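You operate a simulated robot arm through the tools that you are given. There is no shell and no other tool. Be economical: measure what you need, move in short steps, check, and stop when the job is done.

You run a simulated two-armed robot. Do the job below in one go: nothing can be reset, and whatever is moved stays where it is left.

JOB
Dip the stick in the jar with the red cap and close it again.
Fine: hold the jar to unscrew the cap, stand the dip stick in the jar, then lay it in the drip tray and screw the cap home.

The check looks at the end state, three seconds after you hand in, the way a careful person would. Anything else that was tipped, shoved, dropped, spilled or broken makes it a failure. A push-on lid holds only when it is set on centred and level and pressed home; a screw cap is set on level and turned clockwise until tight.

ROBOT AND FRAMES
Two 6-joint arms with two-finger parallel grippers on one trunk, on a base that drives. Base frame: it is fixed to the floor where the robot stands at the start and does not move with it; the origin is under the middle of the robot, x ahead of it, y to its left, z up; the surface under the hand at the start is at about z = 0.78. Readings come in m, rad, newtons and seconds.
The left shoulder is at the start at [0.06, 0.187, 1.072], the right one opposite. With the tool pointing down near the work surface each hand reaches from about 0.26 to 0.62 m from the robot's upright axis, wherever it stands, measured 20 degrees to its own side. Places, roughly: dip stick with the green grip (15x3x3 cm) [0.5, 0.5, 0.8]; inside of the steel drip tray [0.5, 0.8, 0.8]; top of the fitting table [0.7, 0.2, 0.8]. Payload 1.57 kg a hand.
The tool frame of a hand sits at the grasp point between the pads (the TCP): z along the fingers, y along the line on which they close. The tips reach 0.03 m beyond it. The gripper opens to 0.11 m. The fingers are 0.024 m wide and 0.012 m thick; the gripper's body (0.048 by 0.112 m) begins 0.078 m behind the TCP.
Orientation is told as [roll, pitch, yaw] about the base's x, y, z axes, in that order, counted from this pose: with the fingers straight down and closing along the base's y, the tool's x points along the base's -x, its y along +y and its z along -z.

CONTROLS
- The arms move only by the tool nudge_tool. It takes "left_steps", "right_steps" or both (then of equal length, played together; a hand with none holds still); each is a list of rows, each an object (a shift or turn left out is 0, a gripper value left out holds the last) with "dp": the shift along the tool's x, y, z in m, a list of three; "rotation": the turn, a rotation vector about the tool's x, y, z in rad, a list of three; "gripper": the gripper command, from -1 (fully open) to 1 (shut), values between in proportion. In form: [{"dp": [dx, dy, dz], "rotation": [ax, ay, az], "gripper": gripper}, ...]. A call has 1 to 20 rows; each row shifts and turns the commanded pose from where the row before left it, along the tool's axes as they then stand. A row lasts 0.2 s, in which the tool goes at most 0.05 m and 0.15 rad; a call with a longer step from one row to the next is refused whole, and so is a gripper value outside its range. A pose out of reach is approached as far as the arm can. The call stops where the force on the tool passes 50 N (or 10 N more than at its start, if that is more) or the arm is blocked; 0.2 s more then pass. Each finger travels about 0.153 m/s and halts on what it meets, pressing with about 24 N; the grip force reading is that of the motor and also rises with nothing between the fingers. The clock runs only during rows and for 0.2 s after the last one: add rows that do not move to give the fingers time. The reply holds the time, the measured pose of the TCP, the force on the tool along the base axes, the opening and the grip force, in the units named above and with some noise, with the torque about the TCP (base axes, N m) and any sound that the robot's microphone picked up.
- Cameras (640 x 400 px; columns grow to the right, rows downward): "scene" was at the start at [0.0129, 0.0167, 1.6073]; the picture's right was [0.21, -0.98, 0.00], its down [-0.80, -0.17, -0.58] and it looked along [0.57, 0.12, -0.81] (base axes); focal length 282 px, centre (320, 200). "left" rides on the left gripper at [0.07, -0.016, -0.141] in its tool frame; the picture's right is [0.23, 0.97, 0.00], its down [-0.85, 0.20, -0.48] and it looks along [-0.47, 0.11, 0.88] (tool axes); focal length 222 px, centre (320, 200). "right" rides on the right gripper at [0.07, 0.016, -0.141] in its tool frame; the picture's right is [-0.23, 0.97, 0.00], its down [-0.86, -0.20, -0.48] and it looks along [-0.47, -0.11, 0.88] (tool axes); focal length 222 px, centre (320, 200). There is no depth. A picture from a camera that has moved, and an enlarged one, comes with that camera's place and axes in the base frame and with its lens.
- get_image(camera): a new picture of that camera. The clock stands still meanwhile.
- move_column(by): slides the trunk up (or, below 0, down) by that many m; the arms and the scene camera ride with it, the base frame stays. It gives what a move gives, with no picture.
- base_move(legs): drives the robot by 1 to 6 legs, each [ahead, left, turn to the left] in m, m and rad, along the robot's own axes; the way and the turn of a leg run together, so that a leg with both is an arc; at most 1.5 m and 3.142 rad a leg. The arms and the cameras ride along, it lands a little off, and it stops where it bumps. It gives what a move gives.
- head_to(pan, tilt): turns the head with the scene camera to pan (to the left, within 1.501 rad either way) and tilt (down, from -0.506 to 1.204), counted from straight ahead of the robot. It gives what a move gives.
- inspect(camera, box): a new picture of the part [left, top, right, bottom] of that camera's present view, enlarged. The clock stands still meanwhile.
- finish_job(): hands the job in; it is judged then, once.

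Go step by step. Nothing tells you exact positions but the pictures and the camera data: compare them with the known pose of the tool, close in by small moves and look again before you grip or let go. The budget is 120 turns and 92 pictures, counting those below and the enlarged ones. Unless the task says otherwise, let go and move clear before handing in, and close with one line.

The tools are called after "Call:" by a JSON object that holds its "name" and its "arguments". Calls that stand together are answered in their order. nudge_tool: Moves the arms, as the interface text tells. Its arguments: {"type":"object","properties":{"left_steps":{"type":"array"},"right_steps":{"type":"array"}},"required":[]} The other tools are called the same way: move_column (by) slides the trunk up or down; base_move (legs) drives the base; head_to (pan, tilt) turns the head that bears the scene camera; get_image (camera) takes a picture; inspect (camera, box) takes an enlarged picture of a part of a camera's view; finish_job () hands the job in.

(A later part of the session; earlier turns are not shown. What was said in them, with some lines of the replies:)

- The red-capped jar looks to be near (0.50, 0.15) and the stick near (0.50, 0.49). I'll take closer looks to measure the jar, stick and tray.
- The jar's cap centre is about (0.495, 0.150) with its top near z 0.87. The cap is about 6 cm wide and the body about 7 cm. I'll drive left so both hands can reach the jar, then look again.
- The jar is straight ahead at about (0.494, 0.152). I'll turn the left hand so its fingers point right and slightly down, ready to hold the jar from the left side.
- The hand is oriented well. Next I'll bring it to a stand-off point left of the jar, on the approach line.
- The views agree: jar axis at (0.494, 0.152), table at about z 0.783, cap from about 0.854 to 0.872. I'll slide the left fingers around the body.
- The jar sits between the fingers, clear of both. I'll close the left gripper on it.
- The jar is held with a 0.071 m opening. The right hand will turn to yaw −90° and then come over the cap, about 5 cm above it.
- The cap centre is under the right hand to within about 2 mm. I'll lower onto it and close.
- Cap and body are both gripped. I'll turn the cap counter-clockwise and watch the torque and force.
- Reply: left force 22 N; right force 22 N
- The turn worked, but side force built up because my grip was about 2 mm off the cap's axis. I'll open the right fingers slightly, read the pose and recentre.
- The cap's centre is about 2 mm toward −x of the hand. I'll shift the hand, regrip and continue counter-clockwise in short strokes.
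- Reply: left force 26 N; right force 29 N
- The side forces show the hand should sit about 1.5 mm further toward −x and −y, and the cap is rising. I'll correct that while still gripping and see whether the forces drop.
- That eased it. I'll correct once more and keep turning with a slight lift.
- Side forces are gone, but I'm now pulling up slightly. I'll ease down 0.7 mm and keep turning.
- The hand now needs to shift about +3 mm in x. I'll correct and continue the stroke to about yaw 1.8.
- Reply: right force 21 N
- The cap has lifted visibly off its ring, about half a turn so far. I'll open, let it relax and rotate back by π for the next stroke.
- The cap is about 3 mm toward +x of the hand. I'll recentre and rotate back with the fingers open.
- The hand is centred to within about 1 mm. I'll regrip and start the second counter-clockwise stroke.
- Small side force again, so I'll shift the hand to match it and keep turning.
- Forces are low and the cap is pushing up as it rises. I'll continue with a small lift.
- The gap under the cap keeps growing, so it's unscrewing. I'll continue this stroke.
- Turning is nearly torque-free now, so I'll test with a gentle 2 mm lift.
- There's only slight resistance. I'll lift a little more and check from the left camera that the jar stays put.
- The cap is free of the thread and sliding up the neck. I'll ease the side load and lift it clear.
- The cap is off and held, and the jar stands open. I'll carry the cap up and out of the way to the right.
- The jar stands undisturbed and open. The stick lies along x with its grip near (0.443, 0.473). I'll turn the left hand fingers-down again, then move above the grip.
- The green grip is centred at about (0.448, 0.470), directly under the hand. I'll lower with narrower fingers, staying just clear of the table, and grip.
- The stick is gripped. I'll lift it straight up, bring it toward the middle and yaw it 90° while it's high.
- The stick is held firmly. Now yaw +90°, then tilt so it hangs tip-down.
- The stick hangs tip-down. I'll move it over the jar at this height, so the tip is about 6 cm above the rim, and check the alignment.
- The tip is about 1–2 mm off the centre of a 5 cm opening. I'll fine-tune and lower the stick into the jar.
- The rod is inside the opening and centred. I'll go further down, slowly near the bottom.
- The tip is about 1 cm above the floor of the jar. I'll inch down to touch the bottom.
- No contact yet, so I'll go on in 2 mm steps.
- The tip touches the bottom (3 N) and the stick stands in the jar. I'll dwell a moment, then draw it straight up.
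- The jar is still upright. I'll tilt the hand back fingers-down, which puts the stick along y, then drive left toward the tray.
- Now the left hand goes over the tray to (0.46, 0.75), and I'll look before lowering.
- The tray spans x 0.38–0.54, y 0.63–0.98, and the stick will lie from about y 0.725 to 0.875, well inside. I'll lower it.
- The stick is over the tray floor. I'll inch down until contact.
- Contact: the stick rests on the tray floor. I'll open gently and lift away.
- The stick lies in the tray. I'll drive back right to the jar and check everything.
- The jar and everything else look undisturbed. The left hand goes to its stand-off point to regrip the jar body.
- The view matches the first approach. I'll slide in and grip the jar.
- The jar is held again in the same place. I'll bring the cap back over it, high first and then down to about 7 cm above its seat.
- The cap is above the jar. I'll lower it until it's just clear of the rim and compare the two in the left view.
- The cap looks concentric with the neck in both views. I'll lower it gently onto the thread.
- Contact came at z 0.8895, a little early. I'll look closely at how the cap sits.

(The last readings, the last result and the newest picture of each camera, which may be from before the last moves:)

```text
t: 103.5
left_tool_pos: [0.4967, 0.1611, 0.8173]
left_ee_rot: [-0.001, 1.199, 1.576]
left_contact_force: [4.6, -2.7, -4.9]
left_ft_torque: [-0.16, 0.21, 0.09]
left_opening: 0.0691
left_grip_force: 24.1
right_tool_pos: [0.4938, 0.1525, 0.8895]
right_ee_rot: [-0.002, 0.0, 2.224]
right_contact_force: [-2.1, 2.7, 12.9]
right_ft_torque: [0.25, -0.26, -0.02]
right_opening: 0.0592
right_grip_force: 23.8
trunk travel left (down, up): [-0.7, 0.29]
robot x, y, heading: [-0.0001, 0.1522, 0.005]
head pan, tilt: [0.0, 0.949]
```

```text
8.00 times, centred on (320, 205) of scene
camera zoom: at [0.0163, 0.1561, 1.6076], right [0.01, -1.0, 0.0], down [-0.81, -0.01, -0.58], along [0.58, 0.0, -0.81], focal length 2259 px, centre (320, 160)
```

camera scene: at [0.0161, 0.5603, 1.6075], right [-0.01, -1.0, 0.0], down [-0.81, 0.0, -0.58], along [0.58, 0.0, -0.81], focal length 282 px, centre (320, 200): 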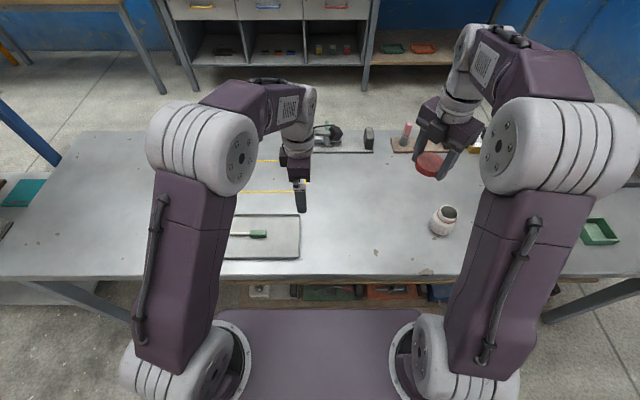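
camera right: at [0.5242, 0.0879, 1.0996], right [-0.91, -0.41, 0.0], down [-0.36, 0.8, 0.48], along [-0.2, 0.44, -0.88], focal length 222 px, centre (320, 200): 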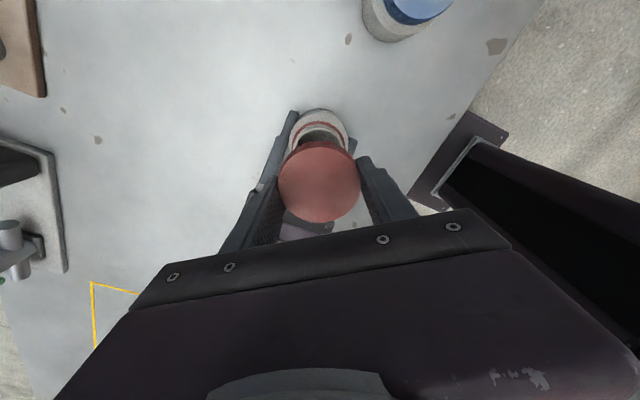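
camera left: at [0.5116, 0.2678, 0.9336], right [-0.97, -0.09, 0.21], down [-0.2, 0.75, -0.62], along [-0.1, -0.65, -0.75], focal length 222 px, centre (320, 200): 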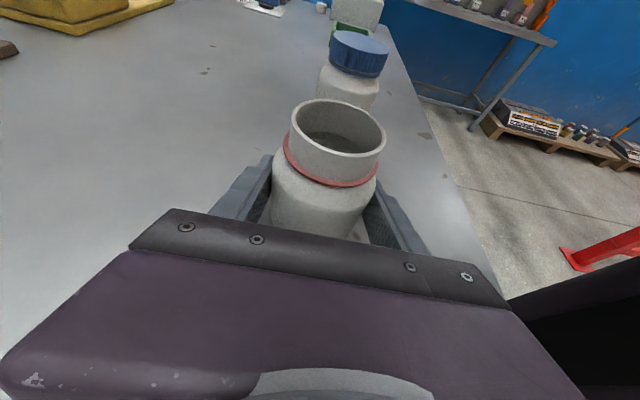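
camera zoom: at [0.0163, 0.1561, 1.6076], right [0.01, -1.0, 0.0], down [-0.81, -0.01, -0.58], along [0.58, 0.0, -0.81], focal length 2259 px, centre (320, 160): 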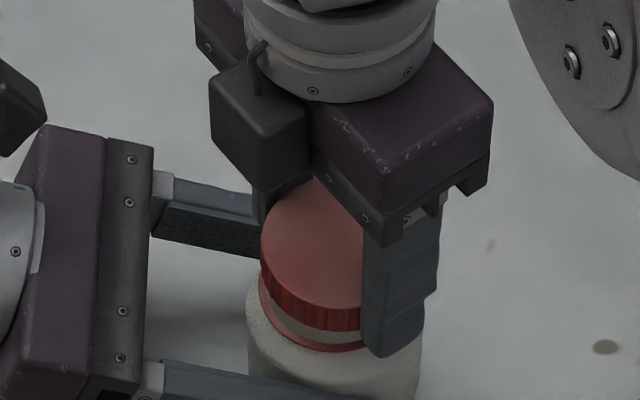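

The skirt is over the rim and the load is at one point, which fits the thread start. I'll turn clockwise and let it draw down, watching the forces.

Call:
{"name": "nudge_tool", "arguments": {"right_steps": [{"rotation": [0, 0, 0.12]}, {"rotation": [0, 0, 0.12]}, {"rotation": [0, 0, 0.12]}, {"rotation": [0, 0, 0.12]}, {"rotation": [0, 0, 0.12]}, {}]}}

```text
t: 105.0
left_tool_pos: [0.4953, 0.1598, 0.819]
left_ee_rot: [-0.002, 1.201, 1.576]
left_contact_force: [-8.8, -12.2, 2.9]
left_ft_torque: [0.26, -0.39, -0.1]
left_opening: 0.0694
left_grip_force: 23.8
right_tool_pos: [0.4948, 0.1509, 0.8876]
right_ee_rot: [-0.002, 0.0, 1.624]
right_contact_force: [8.6, 8.9, -0.2]
right_ft_torque: [0.21, -0.2, 0.05]
right_opening: 0.0589
right_grip_force: 24.5
trunk travel left (down, up): [-0.7, 0.29]
robot x, y, heading: [0.0057, 0.1547, 0.014]
head pan, tilt: [0.0, 0.949]
```

The vertical load released, so the thread is catching. I'll correct for the side force, follow down 1 mm and keep turning.

Call:
{"name": "nudge_tool", "arguments": {"right_steps": [{"dp": [-0.0017, -0.0019, 0.001]}, {}, {"rotation": [0, 0, 0.12]}, {"rotation": [0, 0, 0.12]}, {"rotation": [0, 0, 0.12]}, {"rotation": [0, 0, 0.12]}, {}]}}

```text
t: 106.5
left_tool_pos: [0.4959, 0.1614, 0.818]
left_ee_rot: [-0.002, 1.202, 1.577]
left_contact_force: [-3.2, 2.1, 2.1]
left_ft_torque: [-0.2, -0.23, -0.03]
left_opening: 0.069
left_grip_force: 24.1
right_tool_pos: [0.4946, 0.1527, 0.8876]
right_ee_rot: [0.0, 0.0, 1.141]
right_contact_force: [4.9, -1.5, 0.0]
right_ft_torque: [-0.01, -0.07, 0.05]
right_opening: 0.0589
right_grip_force: 24.1
trunk travel left (down, up): [-0.7, 0.29]
robot x, y, heading: [0.0013, 0.1571, 0.005]
head pan, tilt: [0.0, 0.949]
```

There's no vertical load, so I'll lower gently to find where the cap rests.

Call:
{"name": "nudge_tool", "arguments": {"right_steps": [{"dp": [0, 0, 0.001]}, {"dp": [0, 0, 0.001]}, {"dp": [0, 0, 0.001]}, {}]}}

```text
t: 107.5
left_tool_pos: [0.4967, 0.16, 0.8177]
left_ee_rot: [-0.002, 1.2, 1.575]
left_contact_force: [-1.7, 3.9, 3.1]
left_ft_torque: [-0.39, -0.22, 0.06]
left_opening: 0.0689
left_grip_force: 23.8
right_tool_pos: [0.495, 0.1533, 0.8837]
right_ee_rot: [0.0, 0.0, 1.144]
right_contact_force: [4.0, -4.8, 2.9]
right_ft_torque: [-0.1, -0.11, 0.0]
right_opening: 0.0589
right_grip_force: 24.0
trunk travel left (down, up): [-0.7, 0.29]
robot x, y, heading: [0.0027, 0.1555, 0.008]
head pan, tilt: [0.0, 0.949]
```

It slides down the neck. I'll continue until it seats on the thread.

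Call:
{"name": "nudge_tool", "arguments": {"right_steps": [{"dp": [0, 0, 0.001]}, {"dp": [0, 0, 0.001]}, {"dp": [0, 0, 0.001]}, {}]}}

```text
t: 108.5
left_tool_pos: [0.4962, 0.1607, 0.8168]
left_ee_rot: [-0.001, 1.201, 1.575]
left_contact_force: [-1.7, 4.1, 3.4]
left_ft_torque: [-0.28, -0.17, -0.01]
left_opening: 0.0693
left_grip_force: 24.4
right_tool_pos: [0.495, 0.154, 0.8808]
right_ee_rot: [0.001, 0.0, 1.142]
right_contact_force: [4.4, -3.1, 1.4]
right_ft_torque: [-0.07, -0.04, -0.01]
right_opening: 0.0586
right_grip_force: 23.8
trunk travel left (down, up): [-0.7, 0.29]
robot x, y, heading: [0.0022, 0.1553, 0.007]
head pan, tilt: [0.0, 0.949]
```

Call:
{"name": "nudge_tool", "arguments": {"right_steps": [{"dp": [0, 0, 0.001]}, {"dp": [0, 0, 0.001]}, {}]}}

Call:
{"name": "inspect", "arguments": {"camera": "left", "box": [240, 60, 440, 185]}}

```text
t: 109.3
left_tool_pos: [0.4954, 0.1599, 0.8171]
left_ee_rot: [-0.002, 1.201, 1.575]
left_contact_force: [-3.2, 4.0, 3.2]
left_ft_torque: [-0.23, -0.14, 0.0]
left_opening: 0.0694
left_grip_force: 23.6
right_tool_pos: [0.4957, 0.1543, 0.8792]
right_ee_rot: [-0.001, 0.0, 1.142]
right_contact_force: [4.9, -3.5, 1.9]
right_ft_torque: [-0.09, -0.18, -0.01]
right_opening: 0.0589
right_grip_force: 23.9
trunk travel left (down, up): [-0.7, 0.29]
robot x, y, heading: [-0.0004, 0.1532, 0.009]
head pan, tilt: [0.0, 0.949]
```

```text
3.20 times, centred on (340, 122) of left
camera zoom: at [0.5114, 0.268, 0.9337], right [-0.97, -0.09, 0.21], down [-0.2, 0.75, -0.62], along [-0.1, -0.65, -0.75], focal length 711 px, centre (256, 448)
```

zoom: 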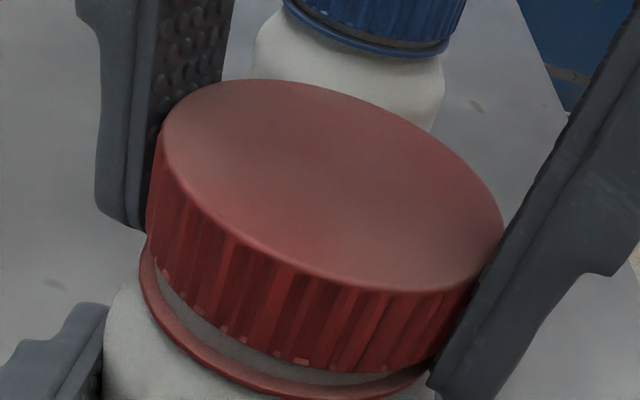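

The cap is level, with a gap of a few millimetres left. I'll keep lowering to firm contact, then turn.

Call:
{"name": "nudge_tool", "arguments": {"right_steps": [{"dp": [0, 0, 0.001]}, {"dp": [0, 0, 0.001]}, {}]}}

```text
t: 110.2
left_tool_pos: [0.4964, 0.1609, 0.8161]
left_ee_rot: [-0.002, 1.199, 1.578]
left_contact_force: [-6.8, 7.3, -0.4]
left_ft_torque: [-0.35, -0.22, -0.04]
left_opening: 0.0694
left_grip_force: 23.6
right_tool_pos: [0.4959, 0.1525, 0.8767]
right_ee_rot: [-0.003, -0.001, 1.143]
right_contact_force: [9.1, -8.4, 10.1]
right_ft_torque: [-0.22, -0.12, 0.0]
right_opening: 0.059
right_grip_force: 24.2
trunk travel left (down, up): [-0.7, 0.29]
robot x, y, heading: [0.0025, 0.1584, 0.013]
head pan, tilt: [0.0, 0.949]
```

Seated on the thread with about 10 N. I'll correct the side load and turn clockwise.

Call:
{"name": "nudge_tool", "arguments": {"right_steps": [{"dp": [0.0007, -0.002, 0]}, {}, {"rotation": [0, 0, 0.12]}, {"rotation": [0, 0, 0.12]}, {"rotation": [0, 0, 0.12]}, {"rotation": [0, 0, 0.12]}, {"rotation": [0, 0, 0.12]}, {}]}}

```text
t: 112.0
left_tool_pos: [0.4952, 0.1598, 0.8167]
left_ee_rot: [-0.002, 1.201, 1.578]
left_contact_force: [-5.9, -13.1, 0.2]
left_ft_torque: [0.52, -0.13, -0.05]
left_opening: 0.0692
left_grip_force: 23.9
right_tool_pos: [0.4961, 0.1524, 0.8752]
right_ee_rot: [0.0, 0.002, 0.542]
right_contact_force: [4.7, 15.3, 3.6]
right_ft_torque: [0.36, -0.03, -0.02]
right_opening: 0.059
right_grip_force: 24.1
trunk travel left (down, up): [-0.7, 0.29]
robot x, y, heading: [0.0011, 0.1536, 0.01]
head pan, tilt: [0.0, 0.949]
```

The cap is drawing down as it turns. I'll correct and continue.

Call:
{"name": "nudge_tool", "arguments": {"right_steps": [{"dp": [-0.002, 0.0017, 0.0005]}, {}, {"rotation": [0, 0, 0.12]}, {"rotation": [0, 0, 0.12]}, {"rotation": [0, 0, 0.12]}, {"rotation": [0, 0, 0.12]}, {"rotation": [0, 0, 0.12]}, {}]}}

```text
t: 113.8
left_tool_pos: [0.4962, 0.1607, 0.8163]
left_ee_rot: [-0.003, 1.2, 1.574]
left_contact_force: [-3.0, 17.2, 0.5]
left_ft_torque: [-0.29, -0.2, -0.11]
left_opening: 0.0691
left_grip_force: 24.7
right_tool_pos: [0.4976, 0.153, 0.8761]
right_ee_rot: [-0.002, 0.001, -0.059]
right_contact_force: [4.2, -18.3, 5.1]
right_ft_torque: [-0.69, 0.03, 0.09]
right_opening: 0.059
right_grip_force: 23.7
trunk travel left (down, up): [-0.7, 0.29]
robot x, y, heading: [0.0044, 0.1508, 0.01]
head pan, tilt: [0.0, 0.949]
```

Correct −y by 3 mm and continue clockwise.

Call:
{"name": "nudge_tool", "arguments": {"right_steps": [{"dp": [-0.0007, -0.003, 0.0003]}, {}, {"rotation": [0, 0, 0.12]}, {"rotation": [0, 0, 0.12]}, {"rotation": [0, 0, 0.12]}, {"rotation": [0, 0, 0.12]}, {"rotation": [0, 0, 0.12]}, {}]}}

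Call:
{"name": "inspect", "arguments": {"camera": "left", "box": [240, 60, 440, 185]}}

```text
t: 115.5
left_tool_pos: [0.4949, 0.1598, 0.8184]
left_ee_rot: [-0.003, 1.199, 1.576]
left_contact_force: [-1.6, -1.8, -0.2]
left_ft_torque: [0.05, 0.05, -0.07]
left_opening: 0.0695
left_grip_force: 24.3
right_tool_pos: [0.4986, 0.1495, 0.8749]
right_ee_rot: [0.003, -0.002, -0.662]
right_contact_force: [2.0, -1.2, 8.8]
right_ft_torque: [-0.03, -0.01, 0.05]
right_opening: 0.0591
right_grip_force: 24.0
trunk travel left (down, up): [-0.7, 0.29]
robot x, y, heading: [0.0041, 0.1511, 0.009]
head pan, tilt: [0.0, 0.949]
```

```text
3.20 times, centred on (340, 122) of left
camera zoom: at [0.5111, 0.2675, 0.9339], right [-0.97, -0.09, 0.21], down [-0.2, 0.76, -0.62], along [-0.1, -0.65, -0.75], focal length 711 px, centre (256, 448)
```

zoom: 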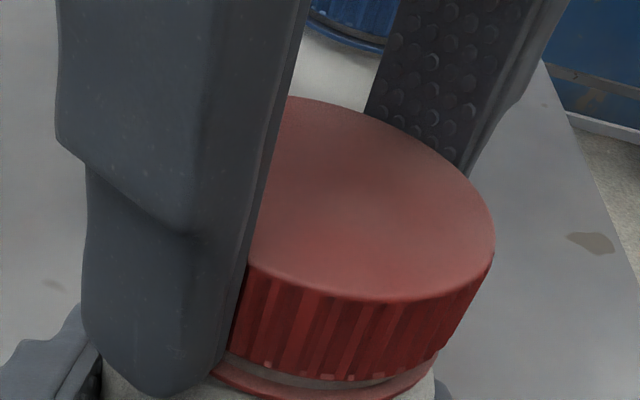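

The gap is nearly closed. I'll continue clockwise and watch for the torque to rise.

Call:
{"name": "nudge_tool", "arguments": {"right_steps": [{"rotation": [0, 0, 0.12]}, {"rotation": [0, 0, 0.12]}, {"rotation": [0, 0, 0.12]}, {"rotation": [0, 0, 0.12]}, {"rotation": [0, 0, 0.12]}, {"rotation": [0, 0, 0.12]}, {"rotation": [0, 0, 0.12]}]}}

```text
t: 117.2
left_tool_pos: [0.4963, 0.1614, 0.8167]
left_ee_rot: [-0.006, 1.198, 1.575]
left_contact_force: [12.4, 2.7, -6.5]
left_ft_torque: [0.17, 0.53, 0.09]
left_opening: 0.0692
left_grip_force: 24.4
right_tool_pos: [0.4961, 0.1497, 0.876]
right_ee_rot: [-0.002, 0.001, -1.501]
right_contact_force: [-14.1, -1.9, 12.0]
right_ft_torque: [-0.12, 0.4, 0.14]
right_opening: 0.0589
right_grip_force: 24.0
trunk travel left (down, up): [-0.7, 0.29]
robot x, y, heading: [0.0037, 0.1514, 0.009]
head pan, tilt: [0.0, 0.949]
```

End of this stroke. I'll open, check the gap and rotate back for another one.

Call:
{"name": "nudge_tool", "arguments": {"right_steps": [{"gripper": 0.0}, {"gripper": -0.35}, {}]}}

Call:
{"name": "inspect", "arguments": {"camera": "left", "box": [240, 60, 440, 185]}}

Call:
{"name": "get_image", "arguments": {"camera": "right"}}

```text
t: 118.0
left_tool_pos: [0.4951, 0.1612, 0.8172]
left_ee_rot: [-0.001, 1.2, 1.575]
left_contact_force: [-1.1, -1.3, 1.6]
left_ft_torque: [0.05, 0.0, 0.02]
left_opening: 0.0693
left_grip_force: 24.0
right_tool_pos: [0.4977, 0.1505, 0.8756]
right_ee_rot: [0.002, 0.002, -1.5]
right_contact_force: [0.3, -0.8, -0.7]
right_ft_torque: [-0.01, 0.01, 0.03]
right_opening: 0.0744
right_grip_force: 0.2
trunk travel left (down, up): [-0.7, 0.29]
robot x, y, heading: [0.0022, 0.1525, 0.01]
head pan, tilt: [0.0, 0.949]
```

```text
3.20 times, centred on (340, 122) of left
camera zoom: at [0.5114, 0.2677, 0.9339], right [-0.97, -0.09, 0.21], down [-0.2, 0.75, -0.62], along [-0.1, -0.65, -0.75], focal length 711 px, centre (256, 448)
```

zoom: 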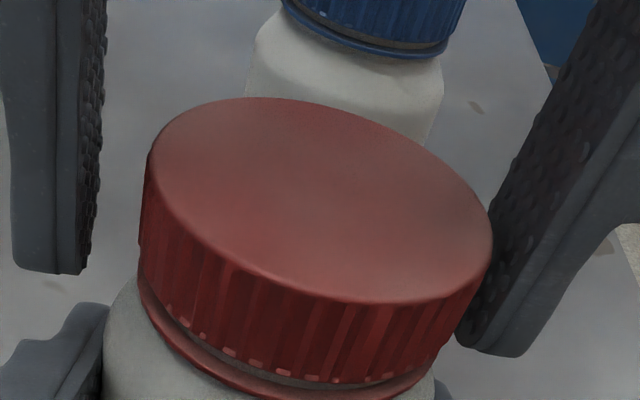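

```text
34 pictures are left
camera right: at [0.5105, 0.2214, 1.018], right [0.99, -0.16, 0.0], down [-0.14, -0.87, 0.48], along [-0.07, -0.47, -0.88], focal length 222 px, centre (320, 200)
```

right: 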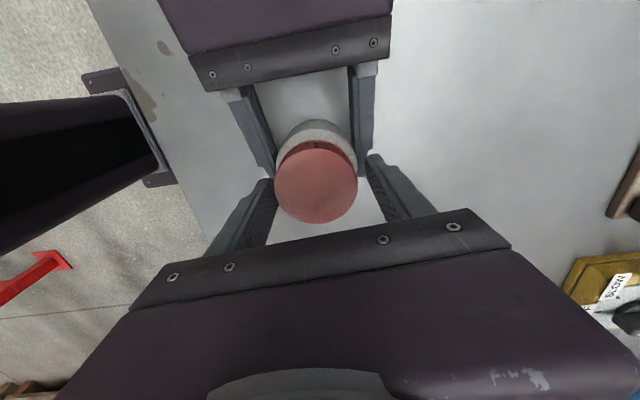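

There's still a slight gap, so another stroke is needed. I'll recentre (cap is about 4 mm toward −x) and rotate back with open fingers.

Call:
{"name": "nudge_tool", "arguments": {"right_steps": [{"dp": [0.0016, -0.0036, 0]}, {"rotation": [0, 0, -0.15]}, {"rotation": [0, 0, -0.15]}, {"rotation": [0, 0, -0.15]}, {"rotation": [0, 0, -0.15]}, {"rotation": [0, 0, -0.15]}, {"rotation": [0, 0, -0.15]}, {"rotation": [0, 0, -0.15]}, {"rotation": [0, 0, -0.15]}, {"rotation": [0, 0, -0.15]}, {"rotation": [0, 0, -0.15]}, {"rotation": [0, 0, -0.15]}, {"rotation": [0, 0, -0.15]}, {"rotation": [0, 0, -0.15]}, {"rotation": [0, 0, -0.15]}, {"rotation": [0, 0, -0.15]}, {"rotation": [0, 0, -0.15]}, {"rotation": [0, 0, -0.15]}, {"rotation": [0, 0, -0.15]}, {}]}}

Call:
{"name": "get_image", "arguments": {"camera": "right"}}

```text
t: 122.2
left_tool_pos: [0.4961, 0.1602, 0.817]
left_ee_rot: [-0.002, 1.198, 1.575]
left_contact_force: [0.4, -1.8, 6.1]
left_ft_torque: [0.08, -0.03, 0.0]
left_opening: 0.0694
left_grip_force: 24.2
right_tool_pos: [0.4939, 0.1515, 0.8759]
right_ee_rot: [0.0, -0.001, 1.2]
right_contact_force: [-0.4, 0.0, -1.1]
right_ft_torque: [0.0, 0.01, 0.04]
right_opening: 0.0744
right_grip_force: 0.1
trunk travel left (down, up): [-0.7, 0.29]
robot x, y, heading: [0.0001, 0.1524, 0.007]
head pan, tilt: [0.0, 0.949]
```

```text
33 pictures are left
camera right: at [0.4551, 0.0927, 1.0177], right [-0.83, 0.56, 0.0], down [0.49, 0.73, 0.48], along [0.27, 0.4, -0.88], focal length 222 px, centre (320, 200)
```

right: 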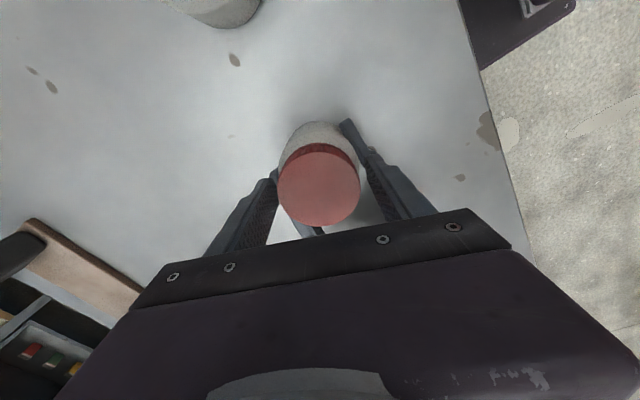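

Well centred. I'll regrip and turn clockwise.

Call:
{"name": "nudge_tool", "arguments": {"right_steps": [{"gripper": 0.05}, {"gripper": 1}, {}, {}, {"rotation": [0, 0, 0.12]}, {"rotation": [0, 0, 0.12]}, {"rotation": [0, 0, 0.12]}, {"rotation": [0, 0, 0.12]}, {"rotation": [0, 0, 0.12]}, {}]}}

```text
t: 124.3
left_tool_pos: [0.4944, 0.1603, 0.8165]
left_ee_rot: [-0.001, 1.201, 1.575]
left_contact_force: [-11.8, 3.4, 5.3]
left_ft_torque: [0.19, -0.27, -0.15]
left_opening: 0.0694
left_grip_force: 24.1
right_tool_pos: [0.4955, 0.1527, 0.8751]
right_ee_rot: [-0.001, -0.002, 0.596]
right_contact_force: [16.0, -1.9, 3.1]
right_ft_torque: [-0.19, -0.47, 0.03]
right_opening: 0.0587
right_grip_force: 23.8
trunk travel left (down, up): [-0.7, 0.29]
robot x, y, heading: [-0.0007, 0.1556, 0.008]
head pan, tilt: [0.0, 0.949]
```

Correct +x 2.5 mm and go on.

Call:
{"name": "nudge_tool", "arguments": {"right_steps": [{"dp": [-0.0019, -0.0017, 0]}, {}, {"rotation": [0, 0, 0.12]}, {"rotation": [0, 0, 0.12]}, {"rotation": [0, 0, 0.12]}, {"rotation": [0, 0, 0.12]}, {"rotation": [0, 0, 0.12]}, {}]}}

Call:
{"name": "inspect", "arguments": {"camera": "left", "box": [240, 60, 440, 185]}}

```text
t: 126.2
left_tool_pos: [0.496, 0.1608, 0.816]
left_ee_rot: [-0.003, 1.2, 1.578]
left_contact_force: [5.6, -7.7, -3.0]
left_ft_torque: [0.39, 0.15, 0.04]
left_opening: 0.0693
left_grip_force: 24.1
right_tool_pos: [0.4959, 0.1522, 0.876]
right_ee_rot: [0.0, -0.002, -0.003]
right_contact_force: [-6.0, 7.7, 6.8]
right_ft_torque: [0.12, 0.15, -0.01]
right_opening: 0.0588
right_grip_force: 23.4
trunk travel left (down, up): [-0.7, 0.29]
robot x, y, heading: [0.0018, 0.1547, 0.008]
head pan, tilt: [0.0, 0.949]
```

```text
3.20 times, centred on (340, 122) of left
camera zoom: at [0.5117, 0.2678, 0.9339], right [-0.97, -0.09, 0.21], down [-0.2, 0.75, -0.62], along [-0.1, -0.65, -0.75], focal length 711 px, centre (256, 448)
```

zoom: 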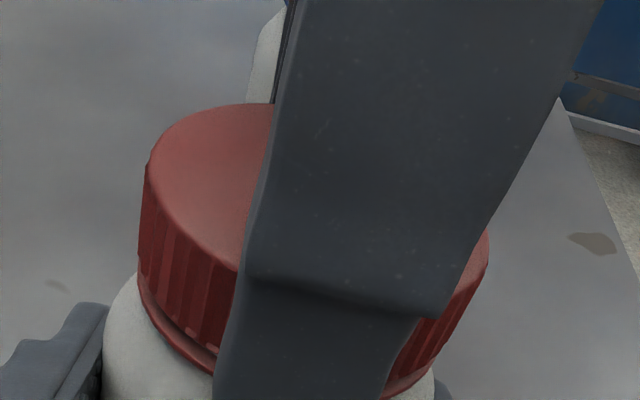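

Tightening is progressing and the cap is lower. I'll continue clockwise.

Call:
{"name": "nudge_tool", "arguments": {"right_steps": [{"dp": [0.001, 0.0013, 0]}, {}, {"rotation": [0, 0, 0.12]}, {"rotation": [0, 0, 0.12]}, {"rotation": [0, 0, 0.12]}, {"rotation": [0, 0, 0.12]}, {"rotation": [0, 0, 0.12]}, {"rotation": [0, 0, 0.12]}, {}]}}

Call:
{"name": "inspect", "arguments": {"camera": "left", "box": [240, 60, 440, 185]}}

```text
t: 128.2
left_tool_pos: [0.4945, 0.1611, 0.8175]
left_ee_rot: [-0.004, 1.197, 1.576]
left_contact_force: [-1.4, 14.9, 0.6]
left_ft_torque: [-0.32, 0.03, -0.16]
left_opening: 0.0693
left_grip_force: 24.3
right_tool_pos: [0.496, 0.1521, 0.8764]
right_ee_rot: [0.0, -0.001, -0.725]
right_contact_force: [1.2, -17.2, 6.5]
right_ft_torque: [-0.55, -0.03, 0.15]
right_opening: 0.0589
right_grip_force: 24.3
trunk travel left (down, up): [-0.7, 0.29]
robot x, y, heading: [0.0056, 0.1527, 0.008]
head pan, tilt: [0.0, 0.949]
```

```text
3.20 times, centred on (340, 122) of left
camera zoom: at [0.5111, 0.2678, 0.9339], right [-0.97, -0.09, 0.21], down [-0.2, 0.75, -0.62], along [-0.1, -0.65, -0.75], focal length 711 px, centre (256, 448)
```

zoom: 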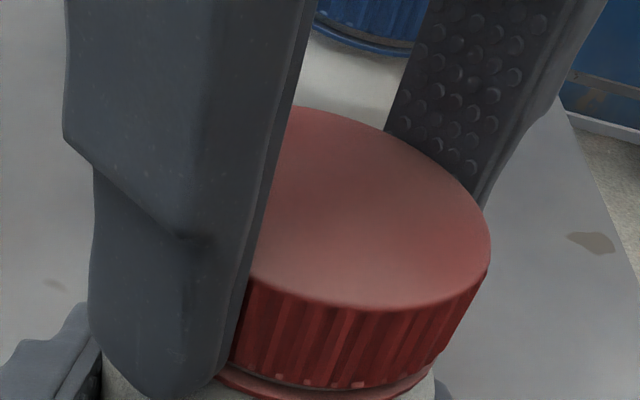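

Torque is rising slightly and the gap is about its original size. I'll correct −y and keep tightening.

Call:
{"name": "nudge_tool", "arguments": {"right_steps": [{"dp": [-0.0017, -0.0019, 0]}, {}, {"rotation": [0, 0, 0.12]}, {"rotation": [0, 0, 0.12]}, {"rotation": [0, 0, 0.12]}, {"rotation": [0, 0, 0.12]}, {"rotation": [0, 0, 0.12]}, {"rotation": [0, 0, 0.12]}, {}]}}

Call:
{"name": "inspect", "arguments": {"camera": "left", "box": [240, 60, 440, 185]}}

```text
t: 130.2
left_tool_pos: [0.4955, 0.16, 0.8179]
left_ee_rot: [-0.004, 1.2, 1.576]
left_contact_force: [-1.4, -0.8, 2.5]
left_ft_torque: [-0.02, 0.11, -0.66]
left_opening: 0.0694
left_grip_force: 23.6
right_tool_pos: [0.4968, 0.1505, 0.876]
right_ee_rot: [0.0, 0.0, -1.442]
right_contact_force: [1.1, -0.2, -0.1]
right_ft_torque: [0.0, 0.04, 0.59]
right_opening: 0.0595
right_grip_force: 24.2
trunk travel left (down, up): [-0.7, 0.29]
robot x, y, heading: [-0.0001, 0.154, 0.006]
head pan, tilt: [0.0, 0.949]
```

```text
3.20 times, centred on (340, 122) of left
camera zoom: at [0.5114, 0.2677, 0.9338], right [-0.97, -0.09, 0.21], down [-0.2, 0.75, -0.62], along [-0.1, -0.65, -0.75], focal length 711 px, centre (256, 448)
```

zoom: 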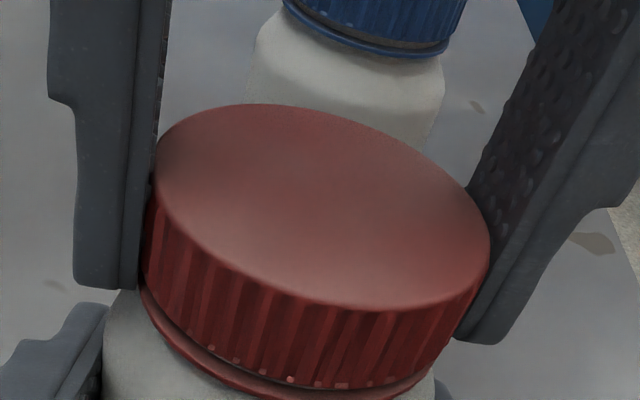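

The torque has jumped to 0.59 N·m, so the cap is tight. I'll add one small extra turn to confirm.

Call:
{"name": "nudge_tool", "arguments": {"right_steps": [{"rotation": [0, 0, 0.1]}, {"rotation": [0, 0, 0.1]}, {}]}}

```text
t: 130.9
left_tool_pos: [0.4965, 0.1606, 0.8183]
left_ee_rot: [-0.003, 1.198, 1.573]
left_contact_force: [-3.3, -1.7, 3.9]
left_ft_torque: [0.0, -0.01, -0.61]
left_opening: 0.0692
left_grip_force: 24.2
right_tool_pos: [0.4964, 0.1504, 0.8759]
right_ee_rot: [0.0, 0.0, -1.643]
right_contact_force: [2.0, 0.9, -0.8]
right_ft_torque: [0.0, -0.02, 0.62]
right_opening: 0.0586
right_grip_force: 24.4
trunk travel left (down, up): [-0.7, 0.29]
robot x, y, heading: [0.0027, 0.1503, 0.008]
head pan, tilt: [0.0, 0.949]
```

Torque holds at 0.6 N·m, so the cap is home and the grip is slipping. I'll release the cap, lift away, then release the jar and back off.

Call:
{"name": "nudge_tool", "arguments": {"right_steps": [{"gripper": 0.0}, {"gripper": -0.5}, {}, {"dp": [0, 0, -0.03]}, {"dp": [0, 0, -0.04]}, {"dp": [0, 0, -0.045]}, {"dp": [0, 0, -0.045]}, {"dp": [0, 0, -0.045]}, {}]}}

Call:
{"name": "nudge_tool", "arguments": {"left_steps": [{"gripper": -0.1}, {"gripper": -0.5}, {"gripper": -1}, {}, {"dp": [0, 0, -0.02]}, {"dp": [0, 0, -0.03]}, {"dp": [0, 0, -0.03]}, {"dp": [0, 0, -0.03]}, {"dp": [0, 0, -0.03]}, {"dp": [0.03, 0, 0]}, {"dp": [0.04, 0, 0]}, {"dp": [0.04, 0, 0]}, {"dp": [0.04, 0, 0]}, {}]}}

Call:
{"name": "get_image", "arguments": {"camera": "scene"}}

Call:
{"name": "inspect", "arguments": {"camera": "scene", "box": [260, 180, 400, 268]}}

Call:
{"name": "get_image", "arguments": {"camera": "left"}}

```text
t: 132.9
left_tool_pos: [0.496, 0.1601, 0.817]
left_ee_rot: [-0.002, 1.2, 1.576]
left_contact_force: [1.2, 1.1, 4.2]
left_ft_torque: [0.06, 0.1, -0.05]
left_opening: 0.0692
left_grip_force: 23.8
right_tool_pos: [0.4962, 0.1538, 1.0849]
right_ee_rot: [0.002, 0.0, -1.641]
right_contact_force: [-0.8, -0.2, 0.5]
right_ft_torque: [-0.03, 0.0, -0.01]
right_opening: 0.0825
right_grip_force: 0.2
trunk travel left (down, up): [-0.7, 0.29]
robot x, y, heading: [0.0043, 0.1558, 0.006]
head pan, tilt: [0.0, 0.949]
```

```text
t: 135.9
left_tool_pos: [0.4951, 0.2358, 1.0086]
left_ee_rot: [0.0, 1.201, 1.577]
left_contact_force: [0.4, -0.3, -0.8]
left_ft_torque: [-0.03, -0.01, 0.0]
left_opening: 0.1101
left_grip_force: 0.0
right_tool_pos: [0.4959, 0.1532, 1.0831]
right_ee_rot: [0.002, 0.001, -1.642]
right_contact_force: [-0.2, 0.1, -0.2]
right_ft_torque: [0.01, 0.0, 0.02]
right_opening: 0.0825
right_grip_force: 0.0
trunk travel left (down, up): [-0.7, 0.29]
robot x, y, heading: [0.002, 0.1518, 0.005]
head pan, tilt: [0.0, 0.949]
```

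```text
29 pictures are left
camera scene: at [0.0172, 0.157, 1.6075], right [0.01, -1.0, 0.0], down [-0.81, -0.01, -0.58], along [0.58, 0.0, -0.81], focal length 282 px, centre (320, 200)
```

scene: 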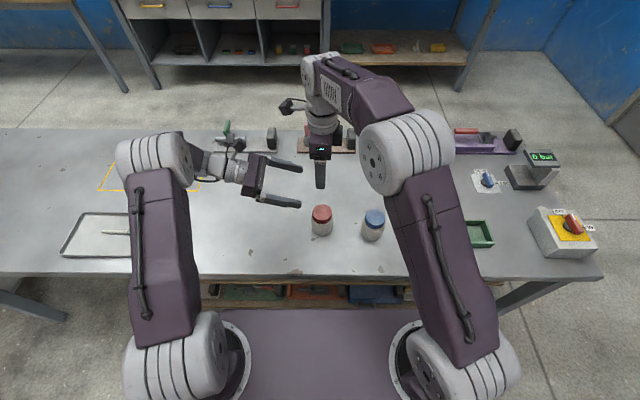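

```text
4.55 times, centred on (330, 224) of scene
camera zoom: at [0.0172, 0.157, 1.6075], right [0.01, -1.0, 0.0], down [-0.81, -0.01, -0.58], along [0.58, 0.0, -0.81], focal length 1284 px, centre (274, 91)
```

zoom: 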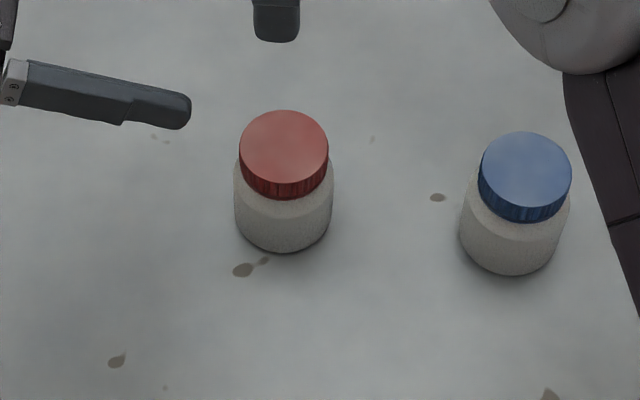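

```text
27 pictures are left
camera left: at [0.5102, 0.343, 1.1253], right [-0.97, -0.09, 0.21], down [-0.21, 0.75, -0.62], along [-0.1, -0.65, -0.75], focal length 222 px, centre (320, 200)
```

left: 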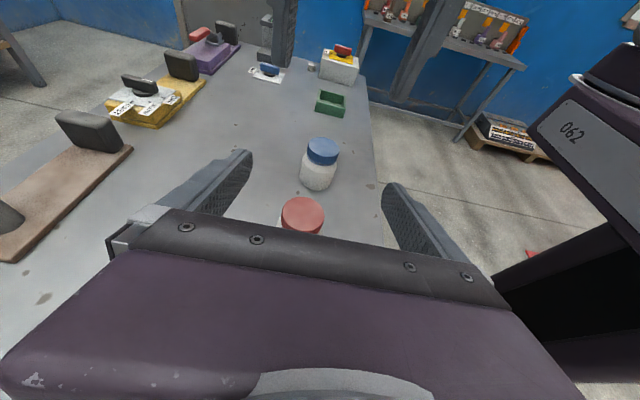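

The jar stands upright where it was with its cap on level and tight, the stick is in the drip tray, and both hands are clear. I'm handing in.

Call:
{"name": "finish_job", "arguments": {}}

```text
The job is handed in.
```

I dipped the stick to the bottom of the red-capped jar, laid it in the drip tray, screwed the cap back on until tight, and handed the job in.
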